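You operate a simulated robot arm through the tools that you are given. There is no shell and no other tool. Be economical: measure what you need, move in short steps, check, and stop when the job is done.

You are at the controls of a simulated two-armed robot. One attempt, no reset.

JOB
Put the small grey crate on the long table away on the pallet on the turntable. Then put the cream sack on the right end of the grading table away on the top of the steel table. Then put one of the twine rolls from the right end of the grading table on top of the blue cone. Then open the green cupboard door. Do these in the order given. Set down upright: twine roll.

Only the result counts: the job must be done as asked and must still hold three seconds after the hand-in. Knocking over, shifting, dropping, spilling or breaking anything else fails it.

ROBOT AND FRAMES
Two 7-joint arms with fingered hands on one trunk, on a base that drives. Base frame: it is fixed to the floor where the robot stands at the start and does not move with it; the origin is under the middle of the robot, x ahead of it, y to its left, z up. Units: m, degrees, N and s.
The left shoulder is at the start at [0.03, 0.136, 1.205], the right one opposite. Places, roughly: blue cone [-3.25, 0.25, 1]; cream sack [-3, 0.5, 1]; green cupboard door [-3, -1, 0.4]; pallet on the turntable [-5.4, 1, 0.7]; steel table [-6.5, 4, 0.7]; twine roll (7x7x8 cm) [-3.3, 0.4, 0.9]. Payload 5 kg a hand.
The tool frame of a hand sits at the grasp point between the pads (the TCP): z along the fingers, y along the line on which they close. The tips reach 0.042 m beyond it. Largest opening 0.208 m; the body of the gripper starts 0.119 m behind the TCP. The gripper is a hand of 4 fingers: y runs from the thumb to the fingers, the wrist lies at [0, 0, -0.332] in the tool frame, and closing takes about 1.5 s.
Orientation is told as [roll, pitch, yaw] about the base's x, y, z axes, in that order, counted from this pose: with the fingers straight down and closing along the base's y, the tool's x points along the base's -x, its y along +y and its z along -z.

CONTROLS
- The arms move only by the tool arm_command. It takes "left_rows", "right_rows" or both (then of equal length, played together; a hand with none holds still); each is a list of rows, each a list of 7 numbers: the finger opening in m, from 0 to 0.208, then the shift along the tool's x, y, z in m, then the turn, a rotation vector about the tool's x, y, z in degrees. In form: [[gripper, tx, ty, tz, wx, wy, wz], ...]. A call has 1 to 8 rows; each row shifts and turns the commanded pose from where the row before left it, along the tool's axes as they then stand. Each row takes 0.2 s and may step no farther than 0.05 m and 8.6 degrees from the row before; otherwise, or with a gripper value out of range, the whole call is refused. A pose out of reach is approached as far as the arm can. The call stops where the force on the tool passes 40 N (or 10 N more than at its start, if that is more) or the arm is blocked; 0.2 s more then pass. The fingers move at their own pace (about 0.072 m/s each) and stop on an object; they squeeze with about 26 N. The grip force told is the motor's: it shows also when the fingers shut on nothing. Time passes only in rows, and 0.2 s behind the last, so rows that do not move let the fingers close. It gives the time, the measured TCP pose, the force on the tool (base axes), the opening and the grip force at its end, in the units of the frame above (readings bear some noise), with the torque about the TCP (base axes, N m) and any sound that the robot's microphone picked up.
- Cameras (640 x 400 px; columns grow to the right, rows downward): "scene" is now at [0.0436, -0.0115, 1.9242]; the picture's right is [-0.12, -0.99, 0.00], its down [-0.79, 0.10, -0.60] and it looks along [0.60, -0.08, -0.80] (base axes); focal length 276 px, centre (320, 200). "left" rides on the left gripper at [-0.101, 0, -0.145] in its tool frame; the picture's right is [0.00, -1.00, 0.00], its down [0.82, 0.00, -0.57] and it looks along [0.57, 0.00, 0.82] (tool axes); focal length 261 px, centre (320, 200). "right" rides on the right gripper at [0.101, 0, -0.145] in its tool frame; the picture's right is [0.00, 1.00, 0.00], its down [-0.82, 0.00, -0.57] and it looks along [-0.57, 0.00, 0.82] (tool axes); focal length 261 px, centre (320, 200). There is no depth. A picture from a camera that has moved, and an enlarged one, comes with that camera's place and axes in the base frame and with its lens.
- grab_frame(camera): a new picture of that camera. The clock stands still meanwhile.
- move_column(by): slides the trunk up (or, below 0, down) by that many m; the arms and the scene camera ride with it, the base frame stays. It gives what a move gives, with no picture.
- roll_base(legs): drives the robot by 1 to 6 legs, each [ahead, left, turn to the left] in m, m and degrees, along the robot's own axes; the way and the turn of a leg run together, so that a leg with both is an arc; at most 1.5 m and 180 degrees a leg. The arms and the cameras ride along, it lands a little off, and it stops where it bumps. It gives what a move gives.
- hand_shape(shape, hand): the hand has 4 fingers and takes this shape, open, in about a second: jaw (thumb against the fingers, like two jaws); tri (thumb and two fingers); tip (a fingertip pinch); poke (one finger out to press); point (the index stretched); flat (the hand flat); cup (the hand cupped); fist (a fist). The gripper value then closes the fingers along that shape, each until it touches; the sizes above hold for jaw. It gives what a move gives, with no picture.
- head_to(pan, tilt): turns the head with the scene camera to pan (to the left, within 143 degrees either way) and tilt (down, from -29 to 69), counted from straight ahead of the robot. It gives what a move gives.
- zoom(camera, box): a new picture of the part [left, top, right, bottom] of that camera's present view, enlarged. The clock stands still meanwhile.
- hand_in(): hands the job in; it is judged then, once.

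Go step by step. Nothing tells you exact positions but the pictures and the camera data: compare them with the known pose of the tool, close in by small moves and look again before you grip or let go. The budget is 165 turns and 138 pictures, counting those below and the enlarged ones. Unless the task says otherwise, let go and move clear before handing in, and close with one line.

The tools are called after "Call:" by a JSON object that holds its "method" and its "body". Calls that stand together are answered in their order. arm_command: Moves the arms, as the interface text tells. Its arguments: {"type":"object","properties":{"left_rows":{"type":"array"},"right_rows":{"type":"array"}},"required":[]} The other tools are called the same way: move_column (by) slides the trunk up or down; hand_shape (shape, hand) gives the hand a shape; roll_base (legs) drives the base; head_to (pan, tilt) turns the head that bears the scene camera; grab_frame (camera) takes a picture; zoom (camera, box) takes an enlarged picture of a part of a camera's view; hand_in () hands the job in.

At the start:

```text
t: 0.0
left_position: [0.7474, 0.2654, 1.0674]
left_tcp_rot: [0.0, 0.0, -0.1]
left_contact_force: [0.3, 0.3, 0.0]
left_moment: [0.01, 0.02, -0.02]
left_finger_gap: 0.2077
left_grasp_force: 0.1
left_shape: jaw
right_position: [0.4913, -0.2479, 1.0061]
right_tcp_rot: [0.0, 0.0, 0.0]
right_contact_force: [0.5, 1.0, -0.6]
right_moment: [0.0, -0.01, 0.01]
right_finger_gap: 0.2079
right_grasp_force: 0.1
right_shape: jaw
trunk travel left (down, up): [-0.225, 0.265]
robot x, y, heading: [-0.001, -0.0014, -0.1]
head pan, tilt: [-7.2, 52.8]
```

scene: 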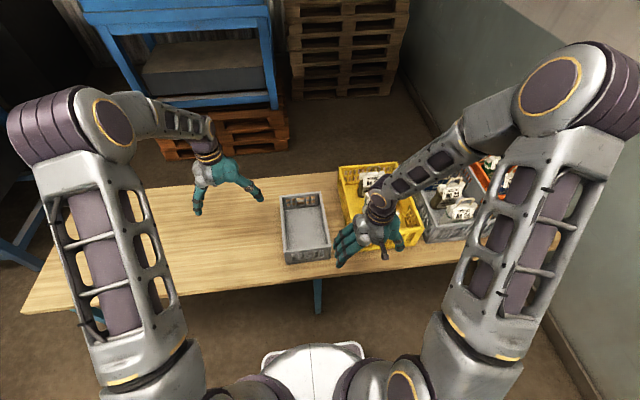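
right: 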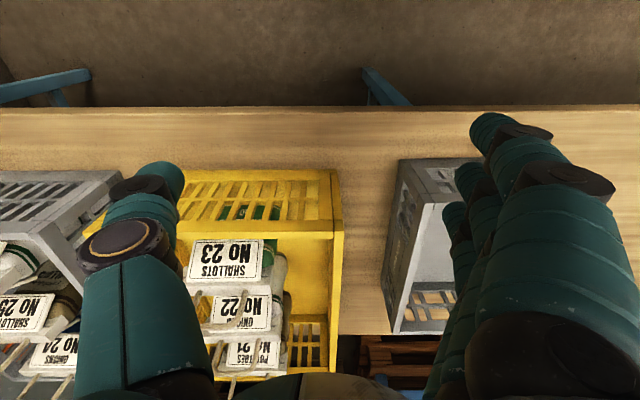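
left: 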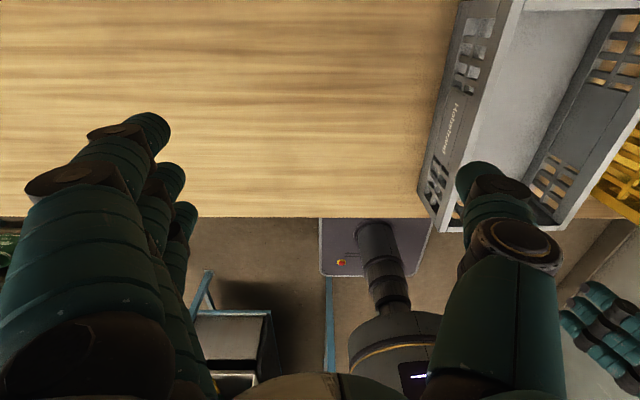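

The small grey crate stands between the hands at about (0.70, -0.03). I'll take a closer look to measure it.

Call:
{"method": "zoom", "body": {"camera": "scene", "box": [240, 160, 440, 285]}}

Call:
{"method": "head_to", "body": {"pan": 130, "tilt": 20}}

Call:
{"method": "grab_frame", "body": {"camera": "scene"}}

```text
3.20 times, centred on (340, 222) of scene
camera zoom: at [0.0436, -0.0115, 1.9242], right [-0.12, -0.99, 0.0], down [-0.79, 0.1, -0.6], along [0.6, -0.08, -0.8], focal length 885 px, centre (256, 128)
```

zoom: 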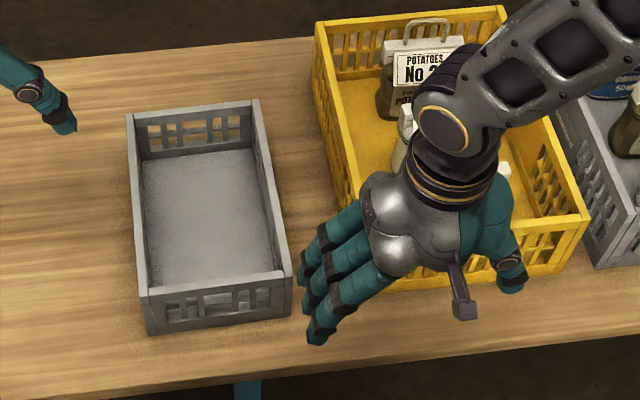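

```text
t: 2.2
left_position: [0.7477, 0.2661, 1.0684]
left_tcp_rot: [0.0, 0.0, 0.1]
left_contact_force: [0.3, 0.1, -0.4]
left_moment: [-0.04, 0.01, -0.01]
left_finger_gap: 0.2077
left_grasp_force: 0.1
left_shape: jaw
right_position: [0.492, -0.2479, 1.0072]
right_tcp_rot: [0.0, 0.0, 0.0]
right_contact_force: [0.5, 0.0, -1.3]
right_moment: [-0.03, 0.02, 0.02]
right_finger_gap: 0.208
right_grasp_force: 0.1
right_shape: jaw
trunk travel left (down, up): [-0.225, 0.265]
robot x, y, heading: [0.0018, 0.0021, 0.0]
head pan, tilt: [130.0, 20.0]
```

```text
133 pictures are left
camera scene: at [-0.0899, 0.0692, 1.9734], right [0.77, 0.64, 0.0], down [0.22, -0.26, -0.94], along [-0.6, 0.72, -0.34], focal length 276 px, centre (320, 200)
```

scene: 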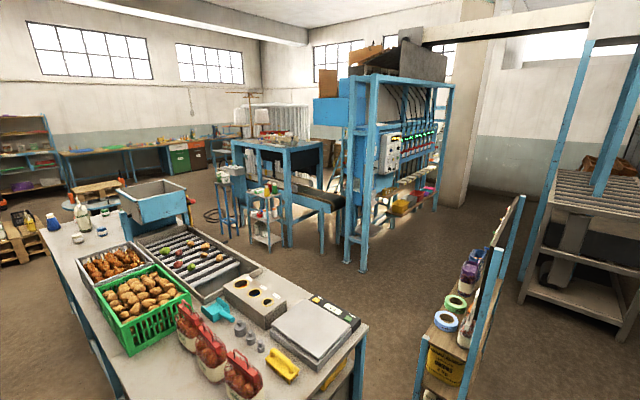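

I see the room behind on the left. I need the rest of it: the turntable, cone, sack and green door.

Call:
{"method": "head_to", "body": {"pan": -143, "tilt": 20}}

Call:
{"method": "grab_frame", "body": {"camera": "scene"}}

Call:
{"method": "head_to", "body": {"pan": 143, "tilt": 15}}

Call:
{"method": "grab_frame", "body": {"camera": "scene"}}

Call:
{"method": "zoom", "body": {"camera": "scene", "box": [0, 120, 320, 320]}}

Call:
{"method": "zoom", "body": {"camera": "scene", "box": [200, 60, 520, 260]}}

```text
t: 6.0
left_position: [0.7478, 0.2651, 1.0672]
left_tcp_rot: [0.0, 0.0, 0.0]
left_contact_force: [-0.2, 0.2, 0.0]
left_moment: [0.0, 0.02, -0.02]
left_finger_gap: 0.2077
left_grasp_force: 0.0
left_shape: jaw
right_position: [0.4918, -0.2484, 1.0065]
right_tcp_rot: [0.0, -0.1, -0.1]
right_contact_force: [-0.6, -0.8, 0.1]
right_moment: [-0.01, 0.0, -0.01]
right_finger_gap: 0.208
right_grasp_force: 0.1
right_shape: jaw
trunk travel left (down, up): [-0.225, 0.265]
robot x, y, heading: [-0.0004, 0.003, -0.1]
head pan, tilt: [-143.0, 20.0]
```

```text
132 pictures are left
camera scene: at [-0.1045, -0.0583, 1.9734], right [-0.6, 0.8, 0.0], down [0.27, 0.21, -0.94], along [-0.75, -0.57, -0.34], focal length 276 px, centre (320, 200)
```

scene: 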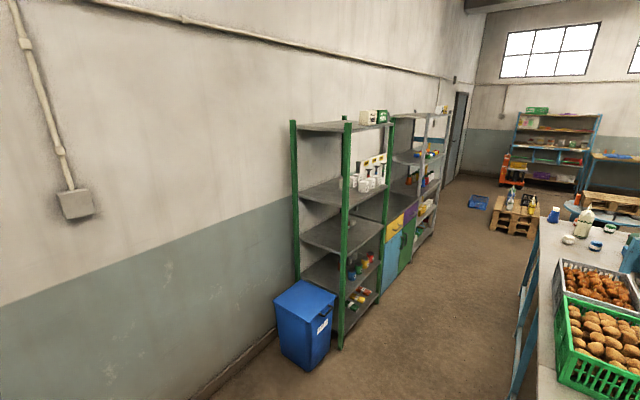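

```text
t: 9.9
left_position: [0.7485, 0.2665, 1.0681]
left_tcp_rot: [-0.1, 0.0, 0.0]
left_contact_force: [-0.4, -0.6, 0.3]
left_moment: [-0.03, 0.01, -0.01]
left_finger_gap: 0.208
left_grasp_force: 0.0
left_shape: jaw
right_position: [0.4929, -0.2488, 1.0074]
right_tcp_rot: [0.1, 0.0, 0.0]
right_contact_force: [0.5, 0.2, -1.1]
right_moment: [0.03, 0.0, 0.0]
right_finger_gap: 0.2078
right_grasp_force: 0.1
right_shape: jaw
trunk travel left (down, up): [-0.225, 0.265]
robot x, y, heading: [-0.0019, 0.0024, -0.3]
head pan, tilt: [143.0, 15.0]
```

```text
131 pictures are left
camera scene: at [-0.1047, 0.054, 1.9816], right [0.6, 0.8, 0.0], down [0.21, -0.16, -0.97], along [-0.77, 0.58, -0.26], focal length 276 px, centre (320, 200)
```

scene: 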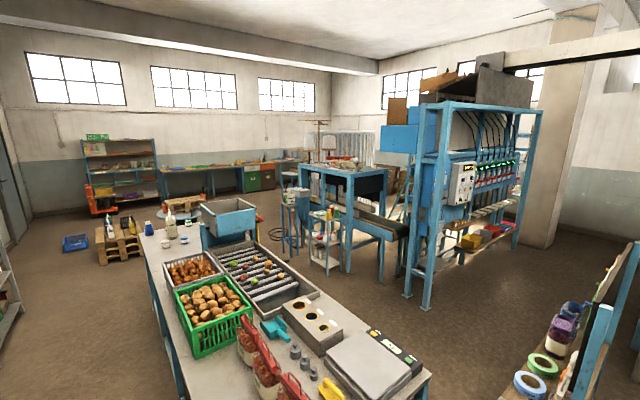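

```text
2.00 times, centred on (160, 220) of scene
camera zoom: at [-0.1047, 0.054, 1.9816], right [0.6, 0.8, 0.0], down [0.21, -0.16, -0.97], along [-0.77, 0.58, -0.26], focal length 553 px, centre (640, 160)
```

zoom: 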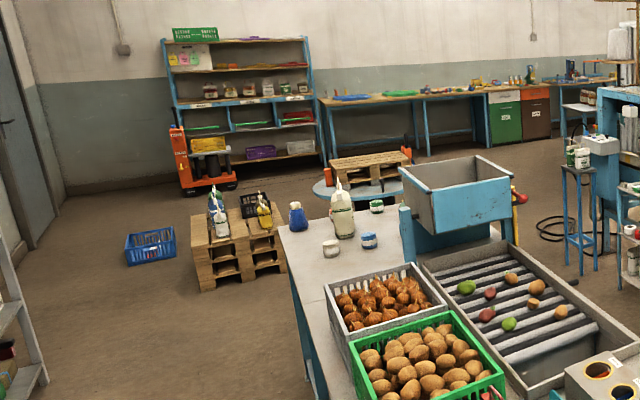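

```text
2.00 times, centred on (360, 160) of scene
camera zoom: at [-0.1047, 0.054, 1.9816], right [0.6, 0.8, 0.0], down [0.21, -0.16, -0.97], along [-0.77, 0.58, -0.26], focal length 553 px, centre (240, 280)
```

zoom: 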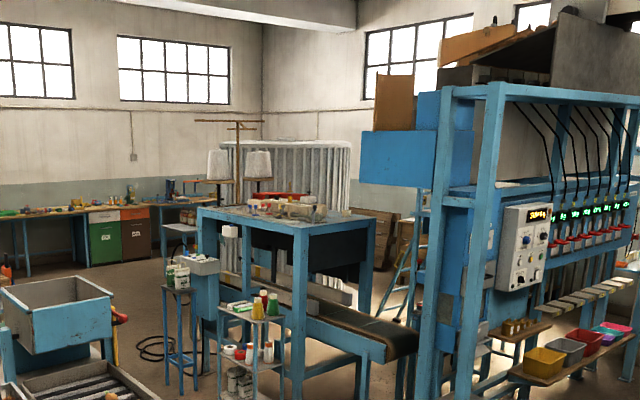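

The grey crate is about 0.29 x 0.19 x 0.125 m, centred near (0.714, -0.03), with its rim at 0.905. I'll move the left hand over it to straddle its width, then check.

Call:
{"method": "arm_command", "body": {"left_rows": [[0.208, 0.006, -0.049, 0, 0, 0, 0], [0.208, 0.006, -0.049, 0, 0, 0, 0], [0.208, 0.006, -0.049, 0, 0, 0, 0], [0.208, 0.006, -0.049, 0, 0, 0, 0], [0.208, 0.006, -0.049, 0, 0, 0, 0], [0.208, 0.004, -0.05, 0, 0, 0, 0], [0.208, 0, 0, 0, 0, 0, 0]]}}

Call:
{"method": "grab_frame", "body": {"camera": "left"}}

Call:
{"method": "head_to", "body": {"pan": 0, "tilt": 53}}

Call:
{"method": "zoom", "body": {"camera": "scene", "box": [220, 120, 420, 245]}}

```text
refused: row 6 steps farther than a row can; nothing moved
```

```text
128 pictures are left
camera left: at [0.8486, 0.2654, 1.2125], right [0.0, -1.0, 0.0], down [-0.82, 0.0, 0.57], along [-0.57, 0.0, -0.82], focal length 261 px, centre (320, 200)
```

left: 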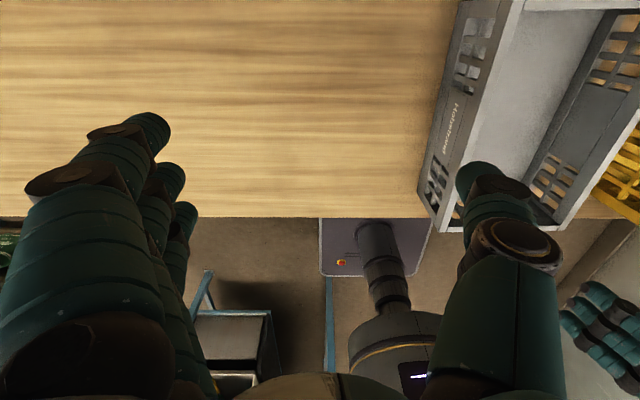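

```text
t: 12.2
left_position: [0.7472, 0.2665, 1.0685]
left_tcp_rot: [-0.1, 0.0, 0.0]
left_contact_force: [-0.5, 0.2, 0.3]
left_moment: [0.0, -0.02, 0.0]
left_finger_gap: 0.208
left_grasp_force: 0.1
left_shape: jaw
right_position: [0.4928, -0.2485, 1.006]
right_tcp_rot: [0.1, -0.1, 0.0]
right_contact_force: [-0.1, 0.3, 0.2]
right_moment: [-0.02, -0.02, -0.02]
right_finger_gap: 0.2081
right_grasp_force: 0.1
right_shape: jaw
trunk travel left (down, up): [-0.225, 0.265]
robot x, y, heading: [0.0037, -0.0001, 0.1]
head pan, tilt: [0.0, 53.0]
```

```text
3.20 times, centred on (320, 182) of scene
camera zoom: at [0.044, -0.0022, 1.9239], right [0.0, -1.0, 0.0], down [-0.8, 0.0, -0.6], along [0.6, 0.0, -0.8], focal length 885 px, centre (320, 256)
```

zoom: 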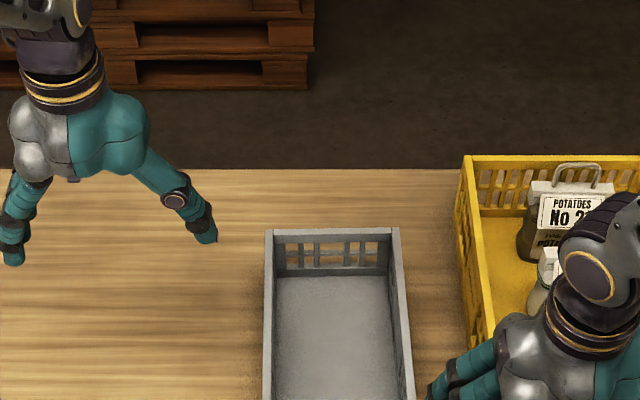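

The crate's centre is about y = -0.025. I'll move the left hand over it.

Call:
{"method": "arm_command", "body": {"left_rows": [[0.208, 0.006, -0.049, 0, 0, 0, 0], [0.208, 0.006, -0.049, 0, 0, 0, 0], [0.208, 0.006, -0.049, 0, 0, 0, 0], [0.208, 0.006, -0.049, 0, 0, 0, 0], [0.208, 0.006, -0.049, 0, 0, 0, 0], [0.208, 0.004, -0.048, 0, 0, 0, 0], [0.208, 0, 0, 0, 0, 0, 0]]}}

Call:
{"method": "grab_frame", "body": {"camera": "left"}}

Call:
{"method": "zoom", "body": {"camera": "scene", "box": [220, 120, 420, 245]}}

```text
t: 13.8
left_position: [0.7139, -0.0243, 1.0671]
left_tcp_rot: [0.1, -0.1, 0.0]
left_contact_force: [-0.4, 2.2, -0.2]
left_moment: [-0.15, 0.0, 0.01]
left_finger_gap: 0.2079
left_grasp_force: 0.1
left_shape: jaw
right_position: [0.4933, -0.2475, 1.008]
right_tcp_rot: [-0.1, 0.0, 0.0]
right_contact_force: [-0.1, 1.6, -0.7]
right_moment: [-0.14, 0.0, -0.01]
right_finger_gap: 0.208
right_grasp_force: 0.1
right_shape: jaw
trunk travel left (down, up): [-0.225, 0.265]
robot x, y, heading: [-0.0032, -0.002, 0.1]
head pan, tilt: [0.0, 53.0]
```

```text
126 pictures are left
camera left: at [0.8152, -0.0243, 1.2112], right [0.01, -1.0, 0.0], down [-0.82, 0.0, 0.57], along [-0.57, 0.0, -0.82], focal length 261 px, centre (320, 200)
```

left: 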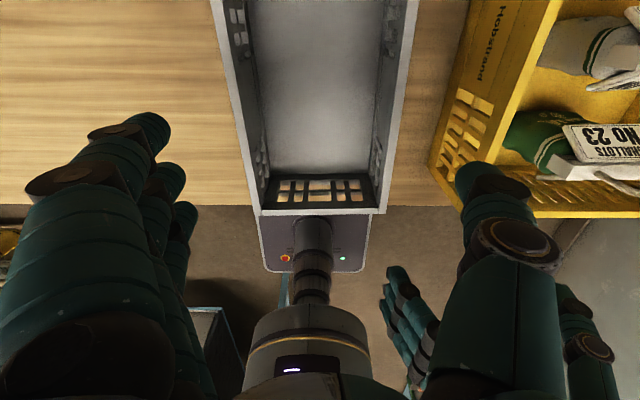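

```text
3.20 times, centred on (320, 182) of scene
camera zoom: at [0.0441, 0.0002, 1.9239], right [0.0, -1.0, 0.0], down [-0.8, 0.0, -0.6], along [0.6, 0.0, -0.8], focal length 885 px, centre (320, 256)
```

zoom: 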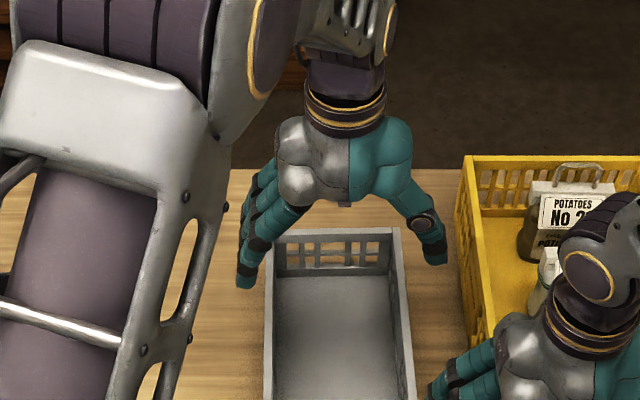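

The measured crate centre is (0.715, -0.023), and its width of 0.193 fits the opening. I'll lower the hand to just above the rim and check.

Call:
{"method": "arm_command", "body": {"left_rows": [[0.208, 0, 0.001, 0.04, 0, 0, -1.0], [0.208, 0, 0, 0.04, 0, 0, 0], [0.208, 0, 0, 0.035, 0, 0, 0], [0.208, 0, 0, 0, 0, 0, 0]]}}

Call:
{"method": "zoom", "body": {"camera": "left", "box": [120, 0, 520, 250]}}

Call:
{"method": "zoom", "body": {"camera": "scene", "box": [260, 140, 400, 228]}}

```text
t: 14.8
left_position: [0.7114, -0.0264, 0.9518]
left_tcp_rot: [-0.1, 0.0, 1.0]
left_contact_force: [-0.7, -0.2, 0.4]
left_moment: [-0.01, -0.05, 0.01]
left_finger_gap: 0.2079
left_grasp_force: 0.1
left_shape: jaw
right_position: [0.4921, -0.248, 1.0069]
right_tcp_rot: [0.0, 0.0, 0.1]
right_contact_force: [-0.5, 0.0, 0.5]
right_moment: [0.03, -0.06, 0.01]
right_finger_gap: 0.2078
right_grasp_force: 0.1
right_shape: jaw
trunk travel left (down, up): [-0.225, 0.265]
robot x, y, heading: [0.0017, 0.0033, -0.2]
head pan, tilt: [0.0, 53.0]
```

```text
1.60 times, centred on (320, 125) of left
camera zoom: at [0.8114, -0.0243, 1.0964], right [0.02, -1.0, 0.0], down [-0.82, -0.02, 0.57], along [-0.57, -0.01, -0.82], focal length 417 px, centre (320, 320)
```

zoom: 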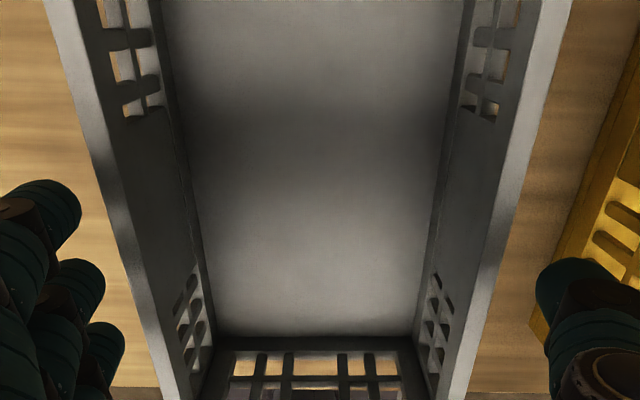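

```text
4.55 times, centred on (330, 184) of scene
camera zoom: at [0.0432, -0.0021, 1.924], right [0.0, -1.0, 0.0], down [-0.8, 0.0, -0.6], along [0.6, 0.0, -0.8], focal length 1257 px, centre (274, 273)
```

zoom: 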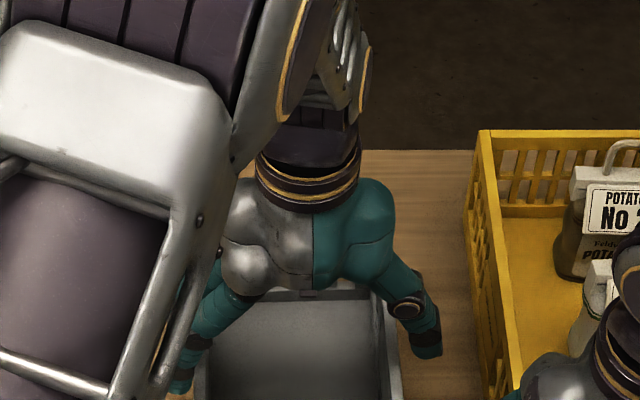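

There is clearance on both sides. I'll lower the hand around the crate and close.

Call:
{"method": "arm_command", "body": {"left_rows": [[0.208, 0, 0.001, 0.03, 0, 0, 0], [0.208, 0, 0, 0.03, 0, 0, 0], [0.208, 0, 0, 0.03, 0, 0, 0], [0.208, 0, 0, 0.015, 0, 0, 0], [0.208, 0, 0, 0, 0, 0, 0]]}}

Call:
{"method": "grab_frame", "body": {"camera": "left"}}

```text
t: 15.6
left_position: [0.7153, -0.024, 0.8794]
left_tcp_rot: [0.1, -0.5, 1.0]
left_contact_force: [-11.3, 6.0, 28.5]
left_moment: [0.83, -0.24, 0.33]
left_finger_gap: 0.208
left_grasp_force: 0.1
left_shape: jaw
right_position: [0.4901, -0.2482, 1.0078]
right_tcp_rot: [0.0, 0.1, 0.1]
right_contact_force: [0.4, -0.6, -0.5]
right_moment: [0.06, 0.11, 0.04]
right_finger_gap: 0.2077
right_grasp_force: 0.0
right_shape: jaw
trunk travel left (down, up): [-0.225, 0.265]
robot x, y, heading: [0.0014, -0.0013, 0.2]
head pan, tilt: [0.0, 53.0]
stopped in row 3 (left hand): the force on the tool passed its limit (the readings are from after the stop); the commanded pose is now the measured one
```

```text
122 pictures are left
camera left: at [0.8161, -0.0221, 1.0236], right [0.02, -1.0, 0.0], down [-0.82, -0.02, 0.57], along [-0.57, -0.01, -0.82], focal length 261 px, centre (320, 200)
```

left: 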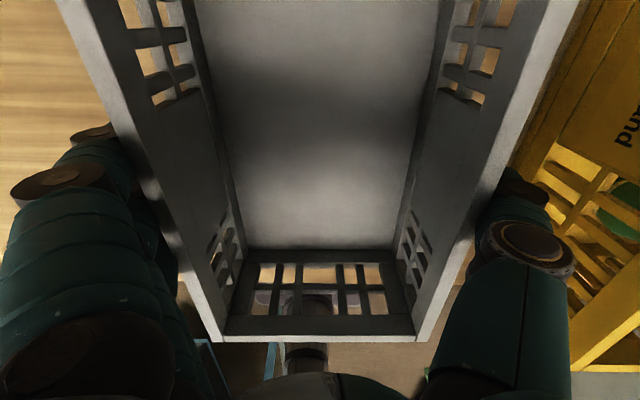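

The fingers straddle the crate, and the finger roots are touching the rim. I'll back off 5 mm and close.

Call:
{"method": "arm_command", "body": {"left_rows": [[0.208, 0, 0, -0.005, 0, 0, 0], [0.0, 0, 0, 0, 0, 0, 0], [0.0, 0, 0, 0, 0, 0, 0], [0.0, 0, 0, 0, 0, 0, 0], [0.0, 0, 0, 0, 0, 0, 0], [0.0, 0, 0, 0, 0, 0, 0], [0.0, 0, 0, 0, 0, 0, 0]]}}

Call:
{"method": "grab_frame", "body": {"camera": "left"}}

```text
t: 17.1
left_position: [0.7168, -0.0249, 0.8802]
left_tcp_rot: [-0.1, -0.3, 0.9]
left_contact_force: [0.3, 0.1, -3.5]
left_moment: [-0.01, 0.05, -0.01]
left_finger_gap: 0.2007
left_grasp_force: 25.7
left_shape: jaw
right_position: [0.4931, -0.2479, 1.0074]
right_tcp_rot: [0.0, 0.0, 0.1]
right_contact_force: [-0.4, 0.7, 0.2]
right_moment: [0.01, -0.01, -0.03]
right_finger_gap: 0.2081
right_grasp_force: 0.1
right_shape: jaw
trunk travel left (down, up): [-0.225, 0.265]
robot x, y, heading: [-0.0001, -0.0033, 0.0]
head pan, tilt: [0.0, 53.0]
```

```text
121 pictures are left
camera left: at [0.817, -0.0227, 1.0263], right [0.02, -1.0, 0.0], down [-0.82, -0.02, 0.57], along [-0.57, -0.01, -0.82], focal length 261 px, centre (320, 200)
```

left: 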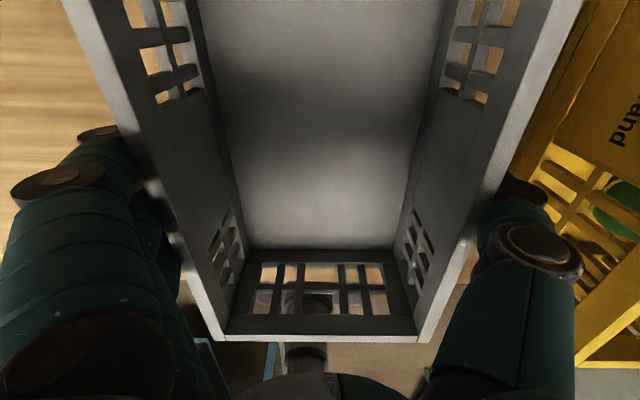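

Gripped at 0.20 m with 25.7 N. I'll lift in steps and check.

Call:
{"method": "arm_command", "body": {"left_rows": [[0.0, 0, 0, -0.02, 0, 0, 0], [0.0, 0, 0, -0.03, 0, 0, 0], [0.0, 0, 0, -0.04, 0, 0, 0], [0.0, 0, 0, -0.04, 0, 0, 0], [0.0, 0, 0, -0.04, 0, 0, 0], [0, 0, 0, 0, 0, 0, 0]]}}

Call:
{"method": "grab_frame", "body": {"camera": "left"}}

Call:
{"method": "grab_frame", "body": {"camera": "scene"}}

```text
t: 18.6
left_position: [0.7158, -0.0258, 1.0546]
left_tcp_rot: [0.0, -0.3, 1.0]
left_contact_force: [0.5, 0.7, -4.3]
left_moment: [-0.02, 0.08, 0.0]
left_finger_gap: 0.2008
left_grasp_force: 26.4
left_shape: jaw
right_position: [0.4931, -0.2484, 1.007]
right_tcp_rot: [0.0, 0.2, 0.0]
right_contact_force: [0.8, 0.5, 0.0]
right_moment: [-0.02, 0.07, -0.02]
right_finger_gap: 0.2077
right_grasp_force: 0.0
right_shape: jaw
trunk travel left (down, up): [-0.225, 0.265]
robot x, y, heading: [-0.0006, 0.004, -0.0]
head pan, tilt: [0.0, 53.0]
```

```text
120 pictures are left
camera left: at [0.8165, -0.0246, 1.2002], right [0.02, -1.0, 0.0], down [-0.82, -0.02, 0.57], along [-0.57, -0.01, -0.82], focal length 261 px, centre (320, 200)
```

left: 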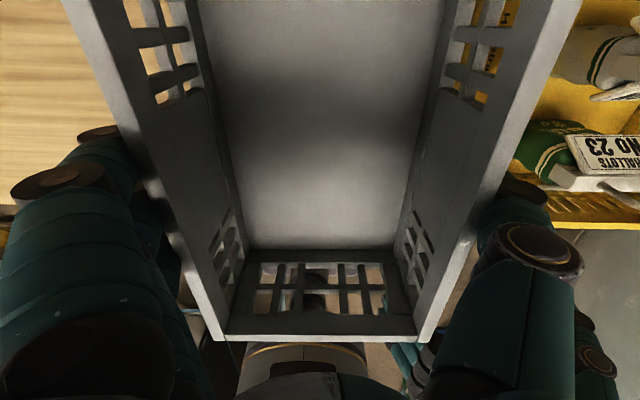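

```text
119 pictures are left
camera scene: at [0.0457, -0.0024, 1.9237], right [0.0, -1.0, 0.0], down [-0.8, 0.0, -0.6], along [0.6, 0.0, -0.8], focal length 276 px, centre (320, 200)
```

scene: 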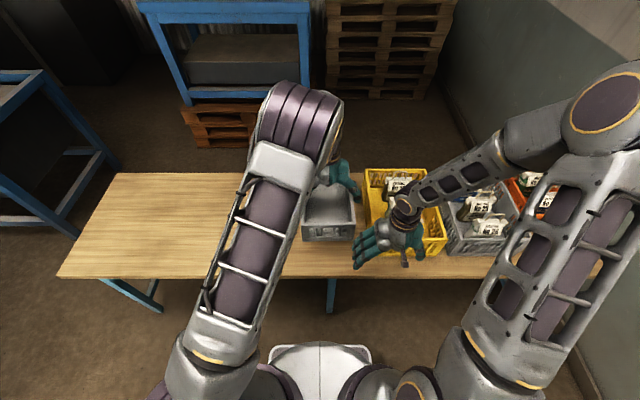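

The crate is held. Before driving I'll look left for the best route.

Call:
{"method": "head_to", "body": {"pan": 95, "tilt": 30}}

Call:
{"method": "grab_frame", "body": {"camera": "scene"}}

Call:
{"method": "head_to", "body": {"pan": -100, "tilt": 35}}

Call:
{"method": "grab_frame", "body": {"camera": "scene"}}

```text
t: 20.3
left_position: [0.7165, -0.0254, 1.0551]
left_tcp_rot: [0.0, -0.2, 1.0]
left_contact_force: [0.7, -0.6, -2.7]
left_moment: [0.0, 0.02, -0.01]
left_finger_gap: 0.2008
left_grasp_force: 25.6
left_shape: jaw
right_position: [0.4925, -0.2482, 1.0073]
right_tcp_rot: [0.0, -0.1, 0.0]
right_contact_force: [0.2, 0.4, 0.1]
right_moment: [-0.01, -0.01, -0.01]
right_finger_gap: 0.2078
right_grasp_force: 0.1
right_shape: jaw
trunk travel left (down, up): [-0.225, 0.265]
robot x, y, heading: [0.0011, 0.0004, -0.2]
head pan, tilt: [95.0, 30.0]
```

```text
118 pictures are left
camera scene: at [-0.0376, 0.0878, 1.9574], right [1.0, 0.09, 0.0], down [0.04, -0.5, -0.87], along [-0.08, 0.86, -0.5], focal length 276 px, centre (320, 200)
```

scene: 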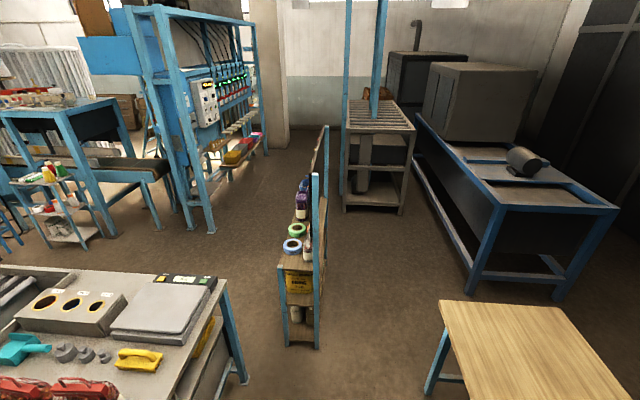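

```text
t: 23.1
left_position: [0.716, -0.0264, 1.0551]
left_tcp_rot: [0.0, -0.3, 1.0]
left_contact_force: [0.7, 0.7, -4.8]
left_moment: [-0.01, 0.01, 0.0]
left_finger_gap: 0.201
left_grasp_force: 26.1
left_shape: jaw
right_position: [0.4927, -0.2503, 1.0068]
right_tcp_rot: [0.1, 0.1, -0.1]
right_contact_force: [0.6, 0.5, -0.4]
right_moment: [-0.02, 0.01, 0.01]
right_finger_gap: 0.2077
right_grasp_force: 0.1
right_shape: jaw
trunk travel left (down, up): [-0.225, 0.265]
robot x, y, heading: [0.002, 0.0027, 0.1]
head pan, tilt: [-100.0, 35.0]
```

```text
117 pictures are left
camera scene: at [-0.0449, -0.089, 1.9496], right [-0.98, 0.17, 0.0], down [0.1, 0.56, -0.82], along [-0.14, -0.81, -0.57], focal length 276 px, centre (320, 200)
```

scene: 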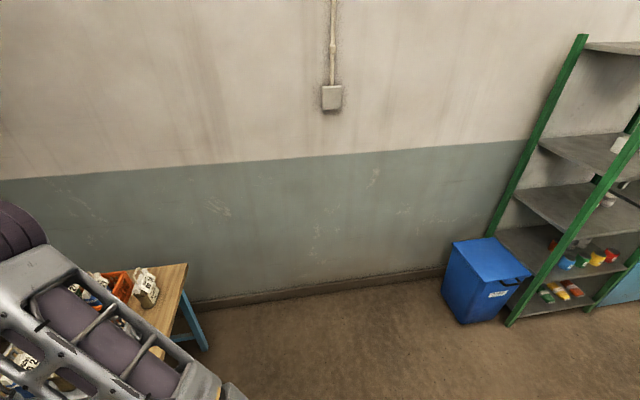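

Route: the corridor between the grading table (y > 0.14) and the shelving (y < -0.95), which is about 1.1 m wide. I need the arms narrow, so I'll stretch the right hand forward to pull its elbow in, and check.

Call:
{"method": "arm_command", "body": {"left_rows": [[0, 0, 0.01, -0.01, 0, 0, 0], [0, 0, 0.01, -0.01, 0, 0, 0], [0, 0, 0.01, -0.01, 0, 0, 0], [0, 0, 0.01, -0.01, 0, 0, 0], [0, 0, 0, 0, 0, 0, 0], [0, 0, 0, 0, 0, 0, 0], [0, 0, 0, 0, 0, 0, 0]], "right_rows": [[0.05, 0, 0, -0.045, 0, 0, 0], [0.05, 0, 0, -0.045, 0, 0, 0], [0.05, -0.045, 0, -0.01, 0, 0, 0], [0.05, -0.045, 0, 0, 0, 0, 0], [0.05, -0.045, 0, 0, 0, 0, 0], [0.05, -0.045, 0, 0, 0, 0, 0], [0.05, -0.045, 0, 0, 0, 0, 0]]}}

Call:
{"method": "head_to", "body": {"pan": 0, "tilt": 45}}

Call:
{"method": "grab_frame", "body": {"camera": "scene"}}

```text
t: 24.7
left_position: [0.7149, 0.0131, 1.0906]
left_tcp_rot: [0.0, -0.4, 1.0]
left_contact_force: [1.2, -0.4, -4.6]
left_moment: [-0.04, 0.11, -0.01]
left_finger_gap: 0.2007
left_grasp_force: 26.0
left_shape: jaw
right_position: [0.7206, -0.2488, 1.1052]
right_tcp_rot: [0.0, 0.1, 0.0]
right_contact_force: [0.0, 0.0, -0.6]
right_moment: [-0.01, 0.09, 0.0]
right_finger_gap: 0.0506
right_grasp_force: 0.1
right_shape: jaw
trunk travel left (down, up): [-0.225, 0.265]
robot x, y, heading: [0.0021, 0.0004, 0.1]
head pan, tilt: [-100.0, 35.0]
```

```text
t: 26.5
left_position: [0.7144, 0.0129, 1.0908]
left_tcp_rot: [0.1, -0.3, 1.0]
left_contact_force: [0.0, 0.6, -3.5]
left_moment: [0.01, 0.04, -0.04]
left_finger_gap: 0.2009
left_grasp_force: 26.1
left_shape: jaw
right_position: [0.7192, -0.2497, 1.1051]
right_tcp_rot: [0.0, 0.1, -0.1]
right_contact_force: [0.4, 0.5, -0.2]
right_moment: [-0.02, 0.02, 0.02]
right_finger_gap: 0.0506
right_grasp_force: 0.1
right_shape: jaw
trunk travel left (down, up): [-0.225, 0.265]
robot x, y, heading: [0.0002, 0.0023, 0.1]
head pan, tilt: [0.0, 45.0]
```

```text
116 pictures are left
camera scene: at [0.0517, -0.0023, 1.9347], right [0.0, -1.0, 0.0], down [-0.71, 0.0, -0.71], along [0.71, 0.0, -0.71], focal length 276 px, centre (320, 200)
```

scene: 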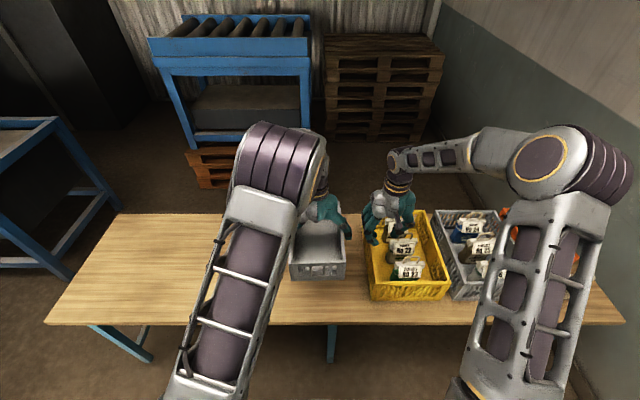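

The right elbow now extends only about 0.46 m to the side. I'll back off from the table, shift right, then turn to face down the corridor.

Call:
{"method": "roll_base", "body": {"legs": [[-0.42, 0, 0], [0, -0.4, 0], [0, 0, -90], [0, 0, -90]]}}

Call:
{"method": "head_to", "body": {"pan": 0, "tilt": 35}}

Call:
{"method": "grab_frame", "body": {"camera": "scene"}}

```text
t: 28.5
left_position: [0.4181, 0.0015, 1.0925]
left_tcp_rot: [0.4, -0.2, 0.0]
left_contact_force: [-3.1, -0.8, -2.7]
left_moment: [0.14, -0.31, 0.02]
left_finger_gap: 0.2005
left_grasp_force: 26.7
left_shape: jaw
right_position: [0.4197, -0.2615, 1.1082]
right_tcp_rot: [0.1, 0.0, -0.9]
right_contact_force: [-2.9, -1.0, 1.8]
right_moment: [0.15, -0.33, 0.03]
right_finger_gap: 0.0501
right_grasp_force: 0.0
right_shape: jaw
trunk travel left (down, up): [-0.225, 0.265]
robot x, y, heading: [-0.288, 0.0001, -1.2]
head pan, tilt: [0.0, 45.0]
stopped in leg 1: the robot was blocked; the commanded pose is now the measured one
```

```text
t: 29.2
left_position: [0.4263, 0.0026, 1.089]
left_tcp_rot: [0.2, 0.2, 0.2]
left_contact_force: [-0.2, -0.2, -3.7]
left_moment: [0.02, 0.11, 0.01]
left_finger_gap: 0.2007
left_grasp_force: 25.7
left_shape: jaw
right_position: [0.4266, -0.2615, 1.1036]
right_tcp_rot: [0.2, 0.3, -0.8]
right_contact_force: [-0.3, -0.4, 0.2]
right_moment: [0.0, 0.07, 0.01]
right_finger_gap: 0.0498
right_grasp_force: 0.1
right_shape: jaw
trunk travel left (down, up): [-0.225, 0.265]
robot x, y, heading: [-0.2866, 0.0005, -1.0]
head pan, tilt: [0.0, 35.0]
```

```text
115 pictures are left
camera scene: at [-0.2264, -0.0059, 1.9493], right [-0.02, -1.0, 0.0], down [-0.58, 0.01, -0.82], along [0.82, -0.02, -0.58], focal length 276 px, centre (320, 200)
```

scene: 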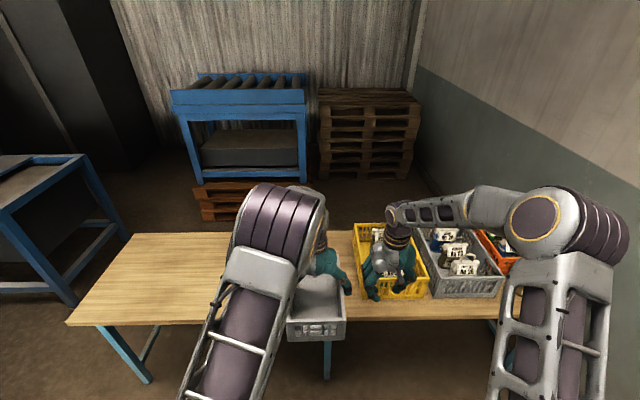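

The base bumped the end of the grading table, so its radius is about 0.3 m. I'll ease forward, shift right, then turn.

Call:
{"method": "roll_base", "body": {"legs": [[0.03, 0, 1], [0, -0.42, 0], [0, 0, -90], [0, 0, -90]]}}

Call:
{"method": "grab_frame", "body": {"camera": "scene"}}

```text
t: 39.9
left_position: [-0.971, -0.4228, 1.0901]
left_tcp_rot: [0.4, 0.0, 179.7]
left_contact_force: [0.1, -0.2, -3.7]
left_moment: [-0.01, 0.01, -0.02]
left_finger_gap: 0.2006
left_grasp_force: 25.9
left_shape: jaw
right_position: [-0.9682, -0.1589, 1.1058]
right_tcp_rot: [0.1, 0.3, 178.6]
right_contact_force: [-0.3, 0.0, 0.8]
right_moment: [-0.05, 0.02, -0.01]
right_finger_gap: 0.0501
right_grasp_force: 0.1
right_shape: jaw
trunk travel left (down, up): [-0.225, 0.265]
robot x, y, heading: [-0.2629, -0.4275, 178.4]
head pan, tilt: [0.0, 35.0]
```

```text
114 pictures are left
camera scene: at [-0.3179, -0.4253, 1.9495], right [0.03, 1.0, 0.0], down [0.57, -0.02, -0.82], along [-0.82, 0.02, -0.57], focal length 276 px, centre (320, 200)
```

scene: 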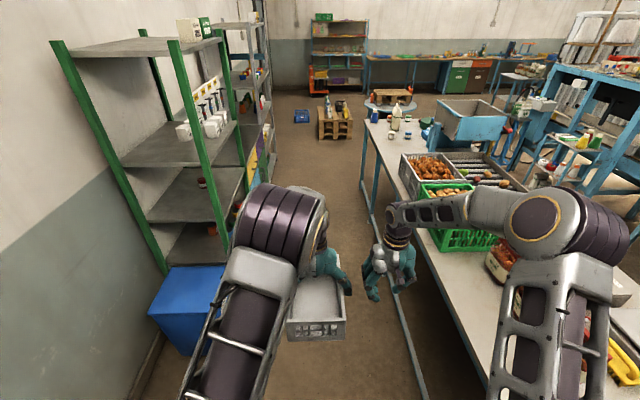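

The corridor is clear. I'll drive ahead to about x = -2.2.

Call:
{"method": "roll_base", "body": {"legs": [[0.1, 0, 1.6], [1.4, 0, 0], [0.4, 0, 0]]}}

Call:
{"method": "head_to", "body": {"pan": -15, "tilt": 25}}

Call:
{"method": "grab_frame", "body": {"camera": "scene"}}

```text
t: 49.8
left_position: [-2.8693, -0.5504, 1.089]
left_tcp_rot: [0.4, 0.0, -175.2]
left_contact_force: [-0.4, 0.3, -4.1]
left_moment: [0.0, -0.07, 0.0]
left_finger_gap: 0.2006
left_grasp_force: 25.9
left_shape: jaw
right_position: [-2.8904, -0.2877, 1.1062]
right_tcp_rot: [0.1, 0.3, -176.1]
right_contact_force: [-0.5, -0.6, 0.3]
right_moment: [0.05, -0.07, 0.0]
right_finger_gap: 0.0497
right_grasp_force: 0.1
right_shape: jaw
trunk travel left (down, up): [-0.225, 0.265]
robot x, y, heading: [-2.1557, -0.489, -176.6]
head pan, tilt: [0.0, 35.0]
```

```text
t: 50.5
left_position: [-2.8669, -0.5515, 1.0901]
left_tcp_rot: [0.4, -0.1, -175.2]
left_contact_force: [0.3, -0.3, -3.5]
left_moment: [0.03, 0.01, 0.0]
left_finger_gap: 0.2006
left_grasp_force: 26.4
left_shape: jaw
right_position: [-2.888, -0.2884, 1.1046]
right_tcp_rot: [0.1, 0.3, -176.1]
right_contact_force: [0.6, 0.1, 0.4]
right_moment: [0.01, 0.04, 0.0]
right_finger_gap: 0.0501
right_grasp_force: 0.2
right_shape: jaw
trunk travel left (down, up): [-0.225, 0.265]
robot x, y, heading: [-2.1597, -0.4852, -176.7]
head pan, tilt: [-15.0, 25.0]
```

```text
113 pictures are left
camera scene: at [-2.2202, -0.4701, 1.9653], right [0.2, 0.98, 0.0], down [0.41, -0.08, -0.91], along [-0.89, 0.18, -0.42], focal length 276 px, centre (320, 200)
```

scene: 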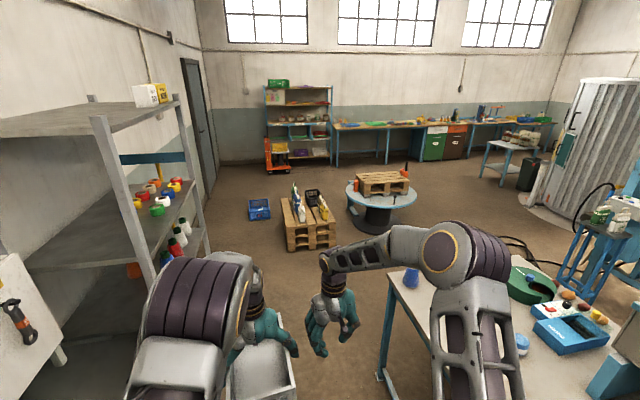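

I can see the turntable with its pallet at about (-5.3, 0.95). I'll drive past the table end, shift right, and look again.

Call:
{"method": "roll_base", "body": {"legs": [[0.2, 0, -3.3], [1.45, 0, 0], [0, -1.4, 0]]}}

Call:
{"method": "head_to", "body": {"pan": 0, "tilt": 35}}

Call:
{"method": "grab_frame", "body": {"camera": "scene"}}

```text
t: 65.7
left_position: [-4.5634, 0.8754, 1.0898]
left_tcp_rot: [0.3, 0.1, -177.7]
left_contact_force: [-0.3, 0.2, -4.2]
left_moment: [-0.03, -0.05, 0.02]
left_finger_gap: 0.2005
left_grasp_force: 25.9
left_shape: jaw
right_position: [-4.5729, 1.139, 1.1042]
right_tcp_rot: [0.2, 0.3, -178.6]
right_contact_force: [0.5, -0.1, -0.2]
right_moment: [-0.02, 0.0, -0.03]
right_finger_gap: 0.0503
right_grasp_force: 0.1
right_shape: jaw
trunk travel left (down, up): [-0.225, 0.265]
robot x, y, heading: [-3.8482, 0.9057, -179.0]
head pan, tilt: [-15.0, 25.0]
```

```text
t: 66.4
left_position: [-4.5619, 0.8749, 1.0898]
left_tcp_rot: [0.2, 0.1, -177.7]
left_contact_force: [0.0, -0.2, -3.9]
left_moment: [-0.02, -0.05, 0.02]
left_finger_gap: 0.2003
left_grasp_force: 26.3
left_shape: jaw
right_position: [-4.5723, 1.1379, 1.105]
right_tcp_rot: [0.1, 0.3, -178.7]
right_contact_force: [-0.1, 0.1, 1.4]
right_moment: [0.0, 0.02, 0.01]
right_finger_gap: 0.0502
right_grasp_force: 0.0
right_shape: jaw
trunk travel left (down, up): [-0.225, 0.265]
robot x, y, heading: [-3.8504, 0.9063, -178.9]
head pan, tilt: [0.0, 35.0]
```

```text
112 pictures are left
camera scene: at [-3.9109, 0.9033, 1.9496], right [-0.02, 1.0, 0.0], down [0.57, 0.01, -0.82], along [-0.82, -0.02, -0.57], focal length 276 px, centre (320, 200)
```

scene: 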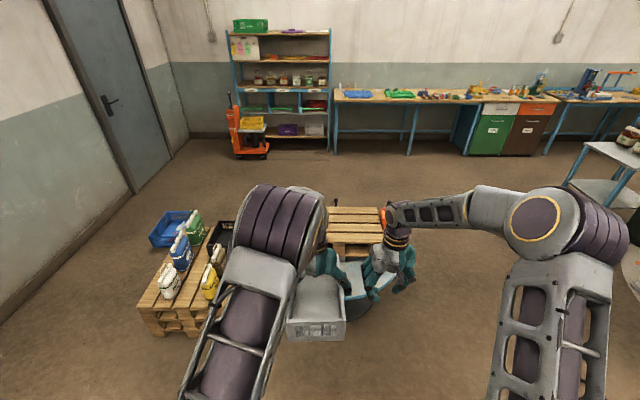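

Call:
{"method": "zoom", "body": {"camera": "scene", "box": [280, 180, 440, 280]}}

Call:
{"method": "grab_frame", "body": {"camera": "right"}}

```text
4.00 times, centred on (360, 230) of scene
camera zoom: at [-3.9109, 0.9033, 1.9496], right [-0.02, 1.0, 0.0], down [0.57, 0.01, -0.82], along [-0.82, -0.02, -0.57], focal length 1106 px, centre (160, 80)
```

zoom: 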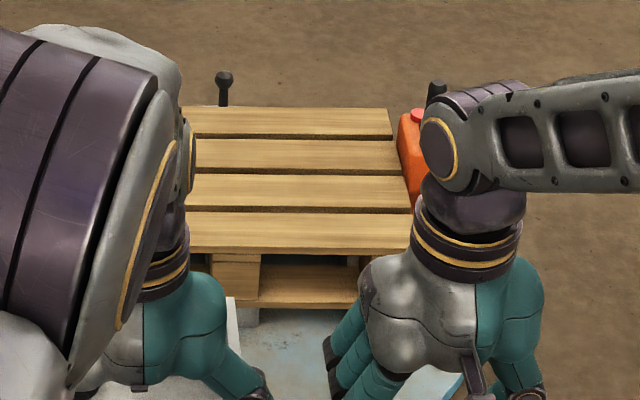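

```text
110 pictures are left
camera right: at [-4.4724, 1.1397, 1.2499], right [0.02, -1.0, 0.0], down [-0.82, -0.01, 0.57], along [-0.57, -0.01, -0.82], focal length 261 px, centre (320, 200)
```

right: 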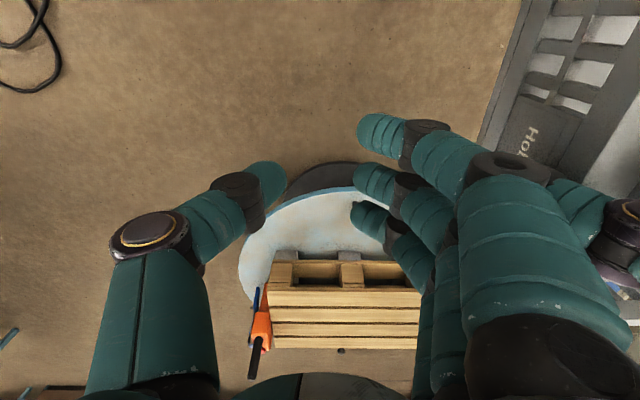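

The pallet's top is at about z = 0.69, centred near (-5.44, 1.0). I'll drive up closer.

Call:
{"method": "roll_base", "body": {"legs": [[0.3, -0.21, -1.1], [0.4, 0, 0]]}}

Call:
{"method": "head_to", "body": {"pan": 0, "tilt": 50}}

Call:
{"method": "grab_frame", "body": {"camera": "scene"}}

Call:
{"method": "grab_frame", "body": {"camera": "right"}}

Call:
{"method": "grab_frame", "body": {"camera": "left"}}

```text
t: 70.9
left_position: [-5.2625, 1.1055, 1.0894]
left_tcp_rot: [0.4, 0.1, -179.3]
left_contact_force: [-0.5, -0.1, -3.8]
left_moment: [0.0, -0.08, 0.01]
left_finger_gap: 0.2007
left_grasp_force: 26.0
left_shape: jaw
right_position: [-5.2664, 1.3687, 1.1036]
right_tcp_rot: [0.1, 0.2, 179.8]
right_contact_force: [0.2, -0.5, -0.5]
right_moment: [0.01, -0.07, -0.01]
right_finger_gap: 0.0501
right_grasp_force: 0.0
right_shape: jaw
trunk travel left (down, up): [-0.225, 0.265]
robot x, y, heading: [-4.5493, 1.1201, 179.7]
head pan, tilt: [0.0, 35.0]
```

```text
t: 71.6
left_position: [-5.2605, 1.1068, 1.0901]
left_tcp_rot: [0.2, 0.0, -179.3]
left_contact_force: [0.1, -0.8, -3.2]
left_moment: [0.03, -0.01, 0.04]
left_finger_gap: 0.2005
left_grasp_force: 26.1
left_shape: jaw
right_position: [-5.2638, 1.3695, 1.105]
right_tcp_rot: [0.1, 0.1, 179.7]
right_contact_force: [0.4, 0.4, 0.2]
right_moment: [-0.04, 0.02, 0.05]
right_finger_gap: 0.0499
right_grasp_force: 0.0
right_shape: jaw
trunk travel left (down, up): [-0.225, 0.265]
robot x, y, heading: [-4.5515, 1.1175, 179.5]
head pan, tilt: [0.0, 50.0]
```

```text
109 pictures are left
camera scene: at [-4.5978, 1.116, 1.9279], right [0.01, 1.0, 0.0], down [0.77, -0.01, -0.64], along [-0.64, 0.01, -0.77], focal length 276 px, centre (320, 200)
```

scene: 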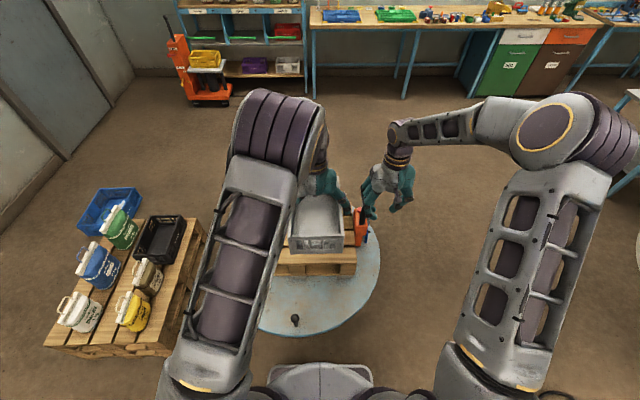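

```text
108 pictures are left
camera right: at [-5.1637, 1.3683, 1.25], right [-0.01, -1.0, 0.0], down [-0.82, 0.01, 0.57], along [-0.57, 0.0, -0.82], focal length 261 px, centre (320, 200)
```

right: 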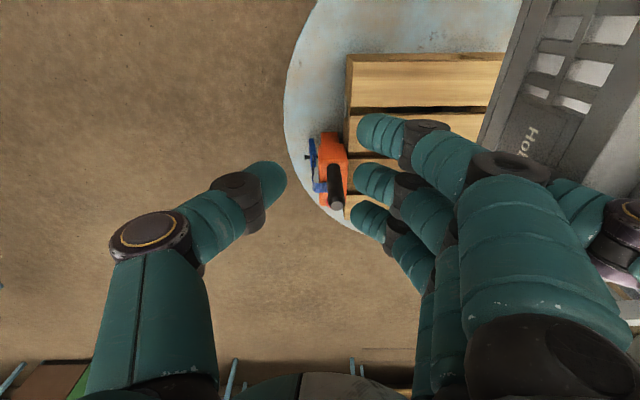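

```text
107 pictures are left
camera left: at [-5.3622, 1.1043, 1.2343], right [-0.02, 1.0, 0.0], down [0.82, 0.02, 0.57], along [0.57, 0.01, -0.82], focal length 261 px, centre (320, 200)
```

left: 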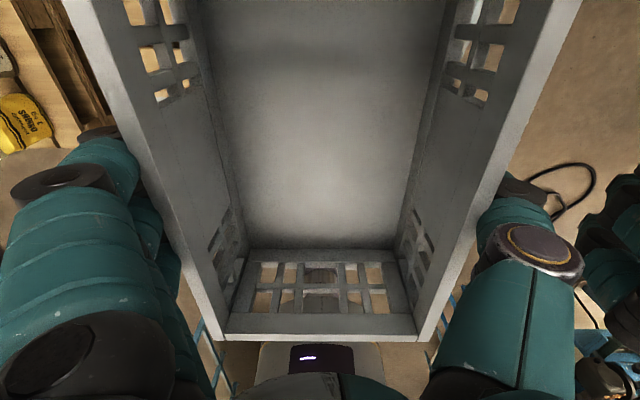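

The pallet spans x -5.22 to -5.58 and y about 0.7 to 1.30. I'll move the crate over its middle and lower it part-way.

Call:
{"method": "arm_command", "body": {"left_rows": [[0, -0.035, 0.022, 0, 0, 0, 0], [0, -0.035, 0.022, 0, 0, 0, 0], [0, -0.035, 0.022, 0, 0, 0, 0], [0, -0.033, 0.02, 0, 0, 0, 0], [0, 0, 0, 0.045, 0, 0, 0], [0, 0, 0, 0.045, 0, 0, 0], [0, 0, 0, 0.045, 0, 0, 0], [0, 0, 0, 0.045, 0, 0, 0]]}}

Call:
{"method": "grab_frame", "body": {"camera": "scene"}}

Call:
{"method": "grab_frame", "body": {"camera": "right"}}

```text
t: 73.4
left_position: [-5.4014, 1.0173, 0.9066]
left_tcp_rot: [0.2, -0.1, -179.2]
left_contact_force: [-2.7, 0.4, -1.8]
left_moment: [-0.01, -0.31, -0.03]
left_finger_gap: 0.2006
left_grasp_force: 26.1
left_shape: jaw
right_position: [-5.2662, 1.369, 1.1022]
right_tcp_rot: [0.1, 0.3, 179.6]
right_contact_force: [-0.7, 0.1, -1.4]
right_moment: [0.03, -0.09, 0.04]
right_finger_gap: 0.0498
right_grasp_force: 0.1
right_shape: jaw
trunk travel left (down, up): [-0.225, 0.265]
robot x, y, heading: [-4.5525, 1.1137, 179.3]
head pan, tilt: [0.0, 50.0]
```

```text
106 pictures are left
camera scene: at [-4.6008, 1.1157, 1.9276], right [0.01, 1.0, 0.0], down [0.77, -0.01, -0.64], along [-0.64, 0.01, -0.77], focal length 276 px, centre (320, 200)
```

scene: 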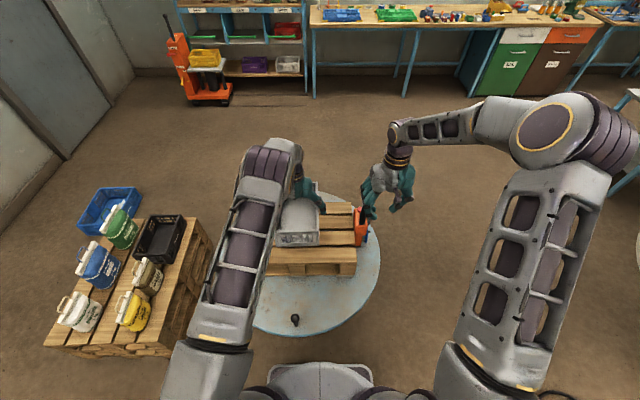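

```text
105 pictures are left
camera right: at [-5.1657, 1.368, 1.2487], right [-0.01, -1.0, 0.0], down [-0.82, 0.01, 0.57], along [-0.57, 0.0, -0.82], focal length 261 px, centre (320, 200)
```

right: 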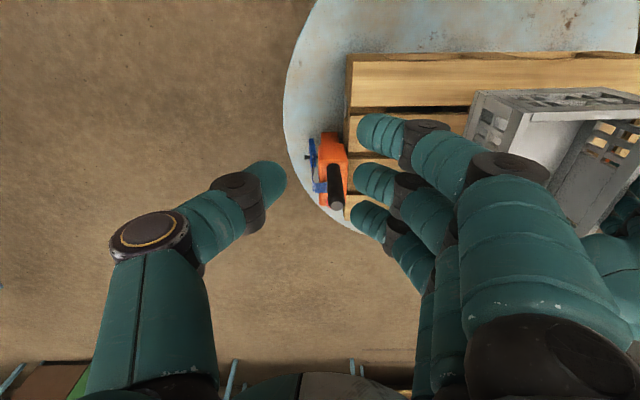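

The crate is well over the pallet. I'll lower it gently until contact.

Call:
{"method": "arm_command", "body": {"left_rows": [[0, 0, 0, 0.04, 0, 0, 0], [0, 0, 0, 0.03, 0, 0, 0], [0, 0, 0, 0.02, 0, 0, 0], [0, 0, 0, 0.008, 0, 0, 0], [0, 0, 0, 0.008, 0, 0, 0], [0, 0, 0, 0, 0, 0, 0]]}}

Call:
{"method": "zoom", "body": {"camera": "scene", "box": [240, 170, 400, 270]}}

```text
t: 74.8
left_position: [-5.3987, 1.0152, 0.8026]
left_tcp_rot: [0.2, -0.1, -179.3]
left_contact_force: [1.0, 0.2, -4.4]
left_moment: [0.01, -0.01, 0.02]
left_finger_gap: 0.2005
left_grasp_force: 26.3
left_shape: jaw
right_position: [-5.2642, 1.3704, 1.1052]
right_tcp_rot: [0.0, 0.2, 179.6]
right_contact_force: [0.2, 0.0, -1.2]
right_moment: [-0.03, 0.01, -0.01]
right_finger_gap: 0.0501
right_grasp_force: 0.0
right_shape: jaw
trunk travel left (down, up): [-0.225, 0.265]
robot x, y, heading: [-4.5494, 1.1156, 179.3]
head pan, tilt: [0.0, 50.0]
```

```text
4.00 times, centred on (320, 220) of scene
camera zoom: at [-4.5984, 1.1161, 1.9278], right [0.01, 1.0, 0.0], down [0.77, -0.01, -0.64], along [-0.64, 0.01, -0.77], focal length 1106 px, centre (320, 120)
```

zoom: 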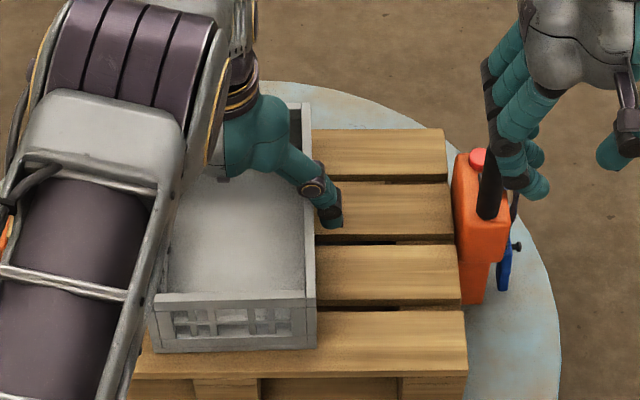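

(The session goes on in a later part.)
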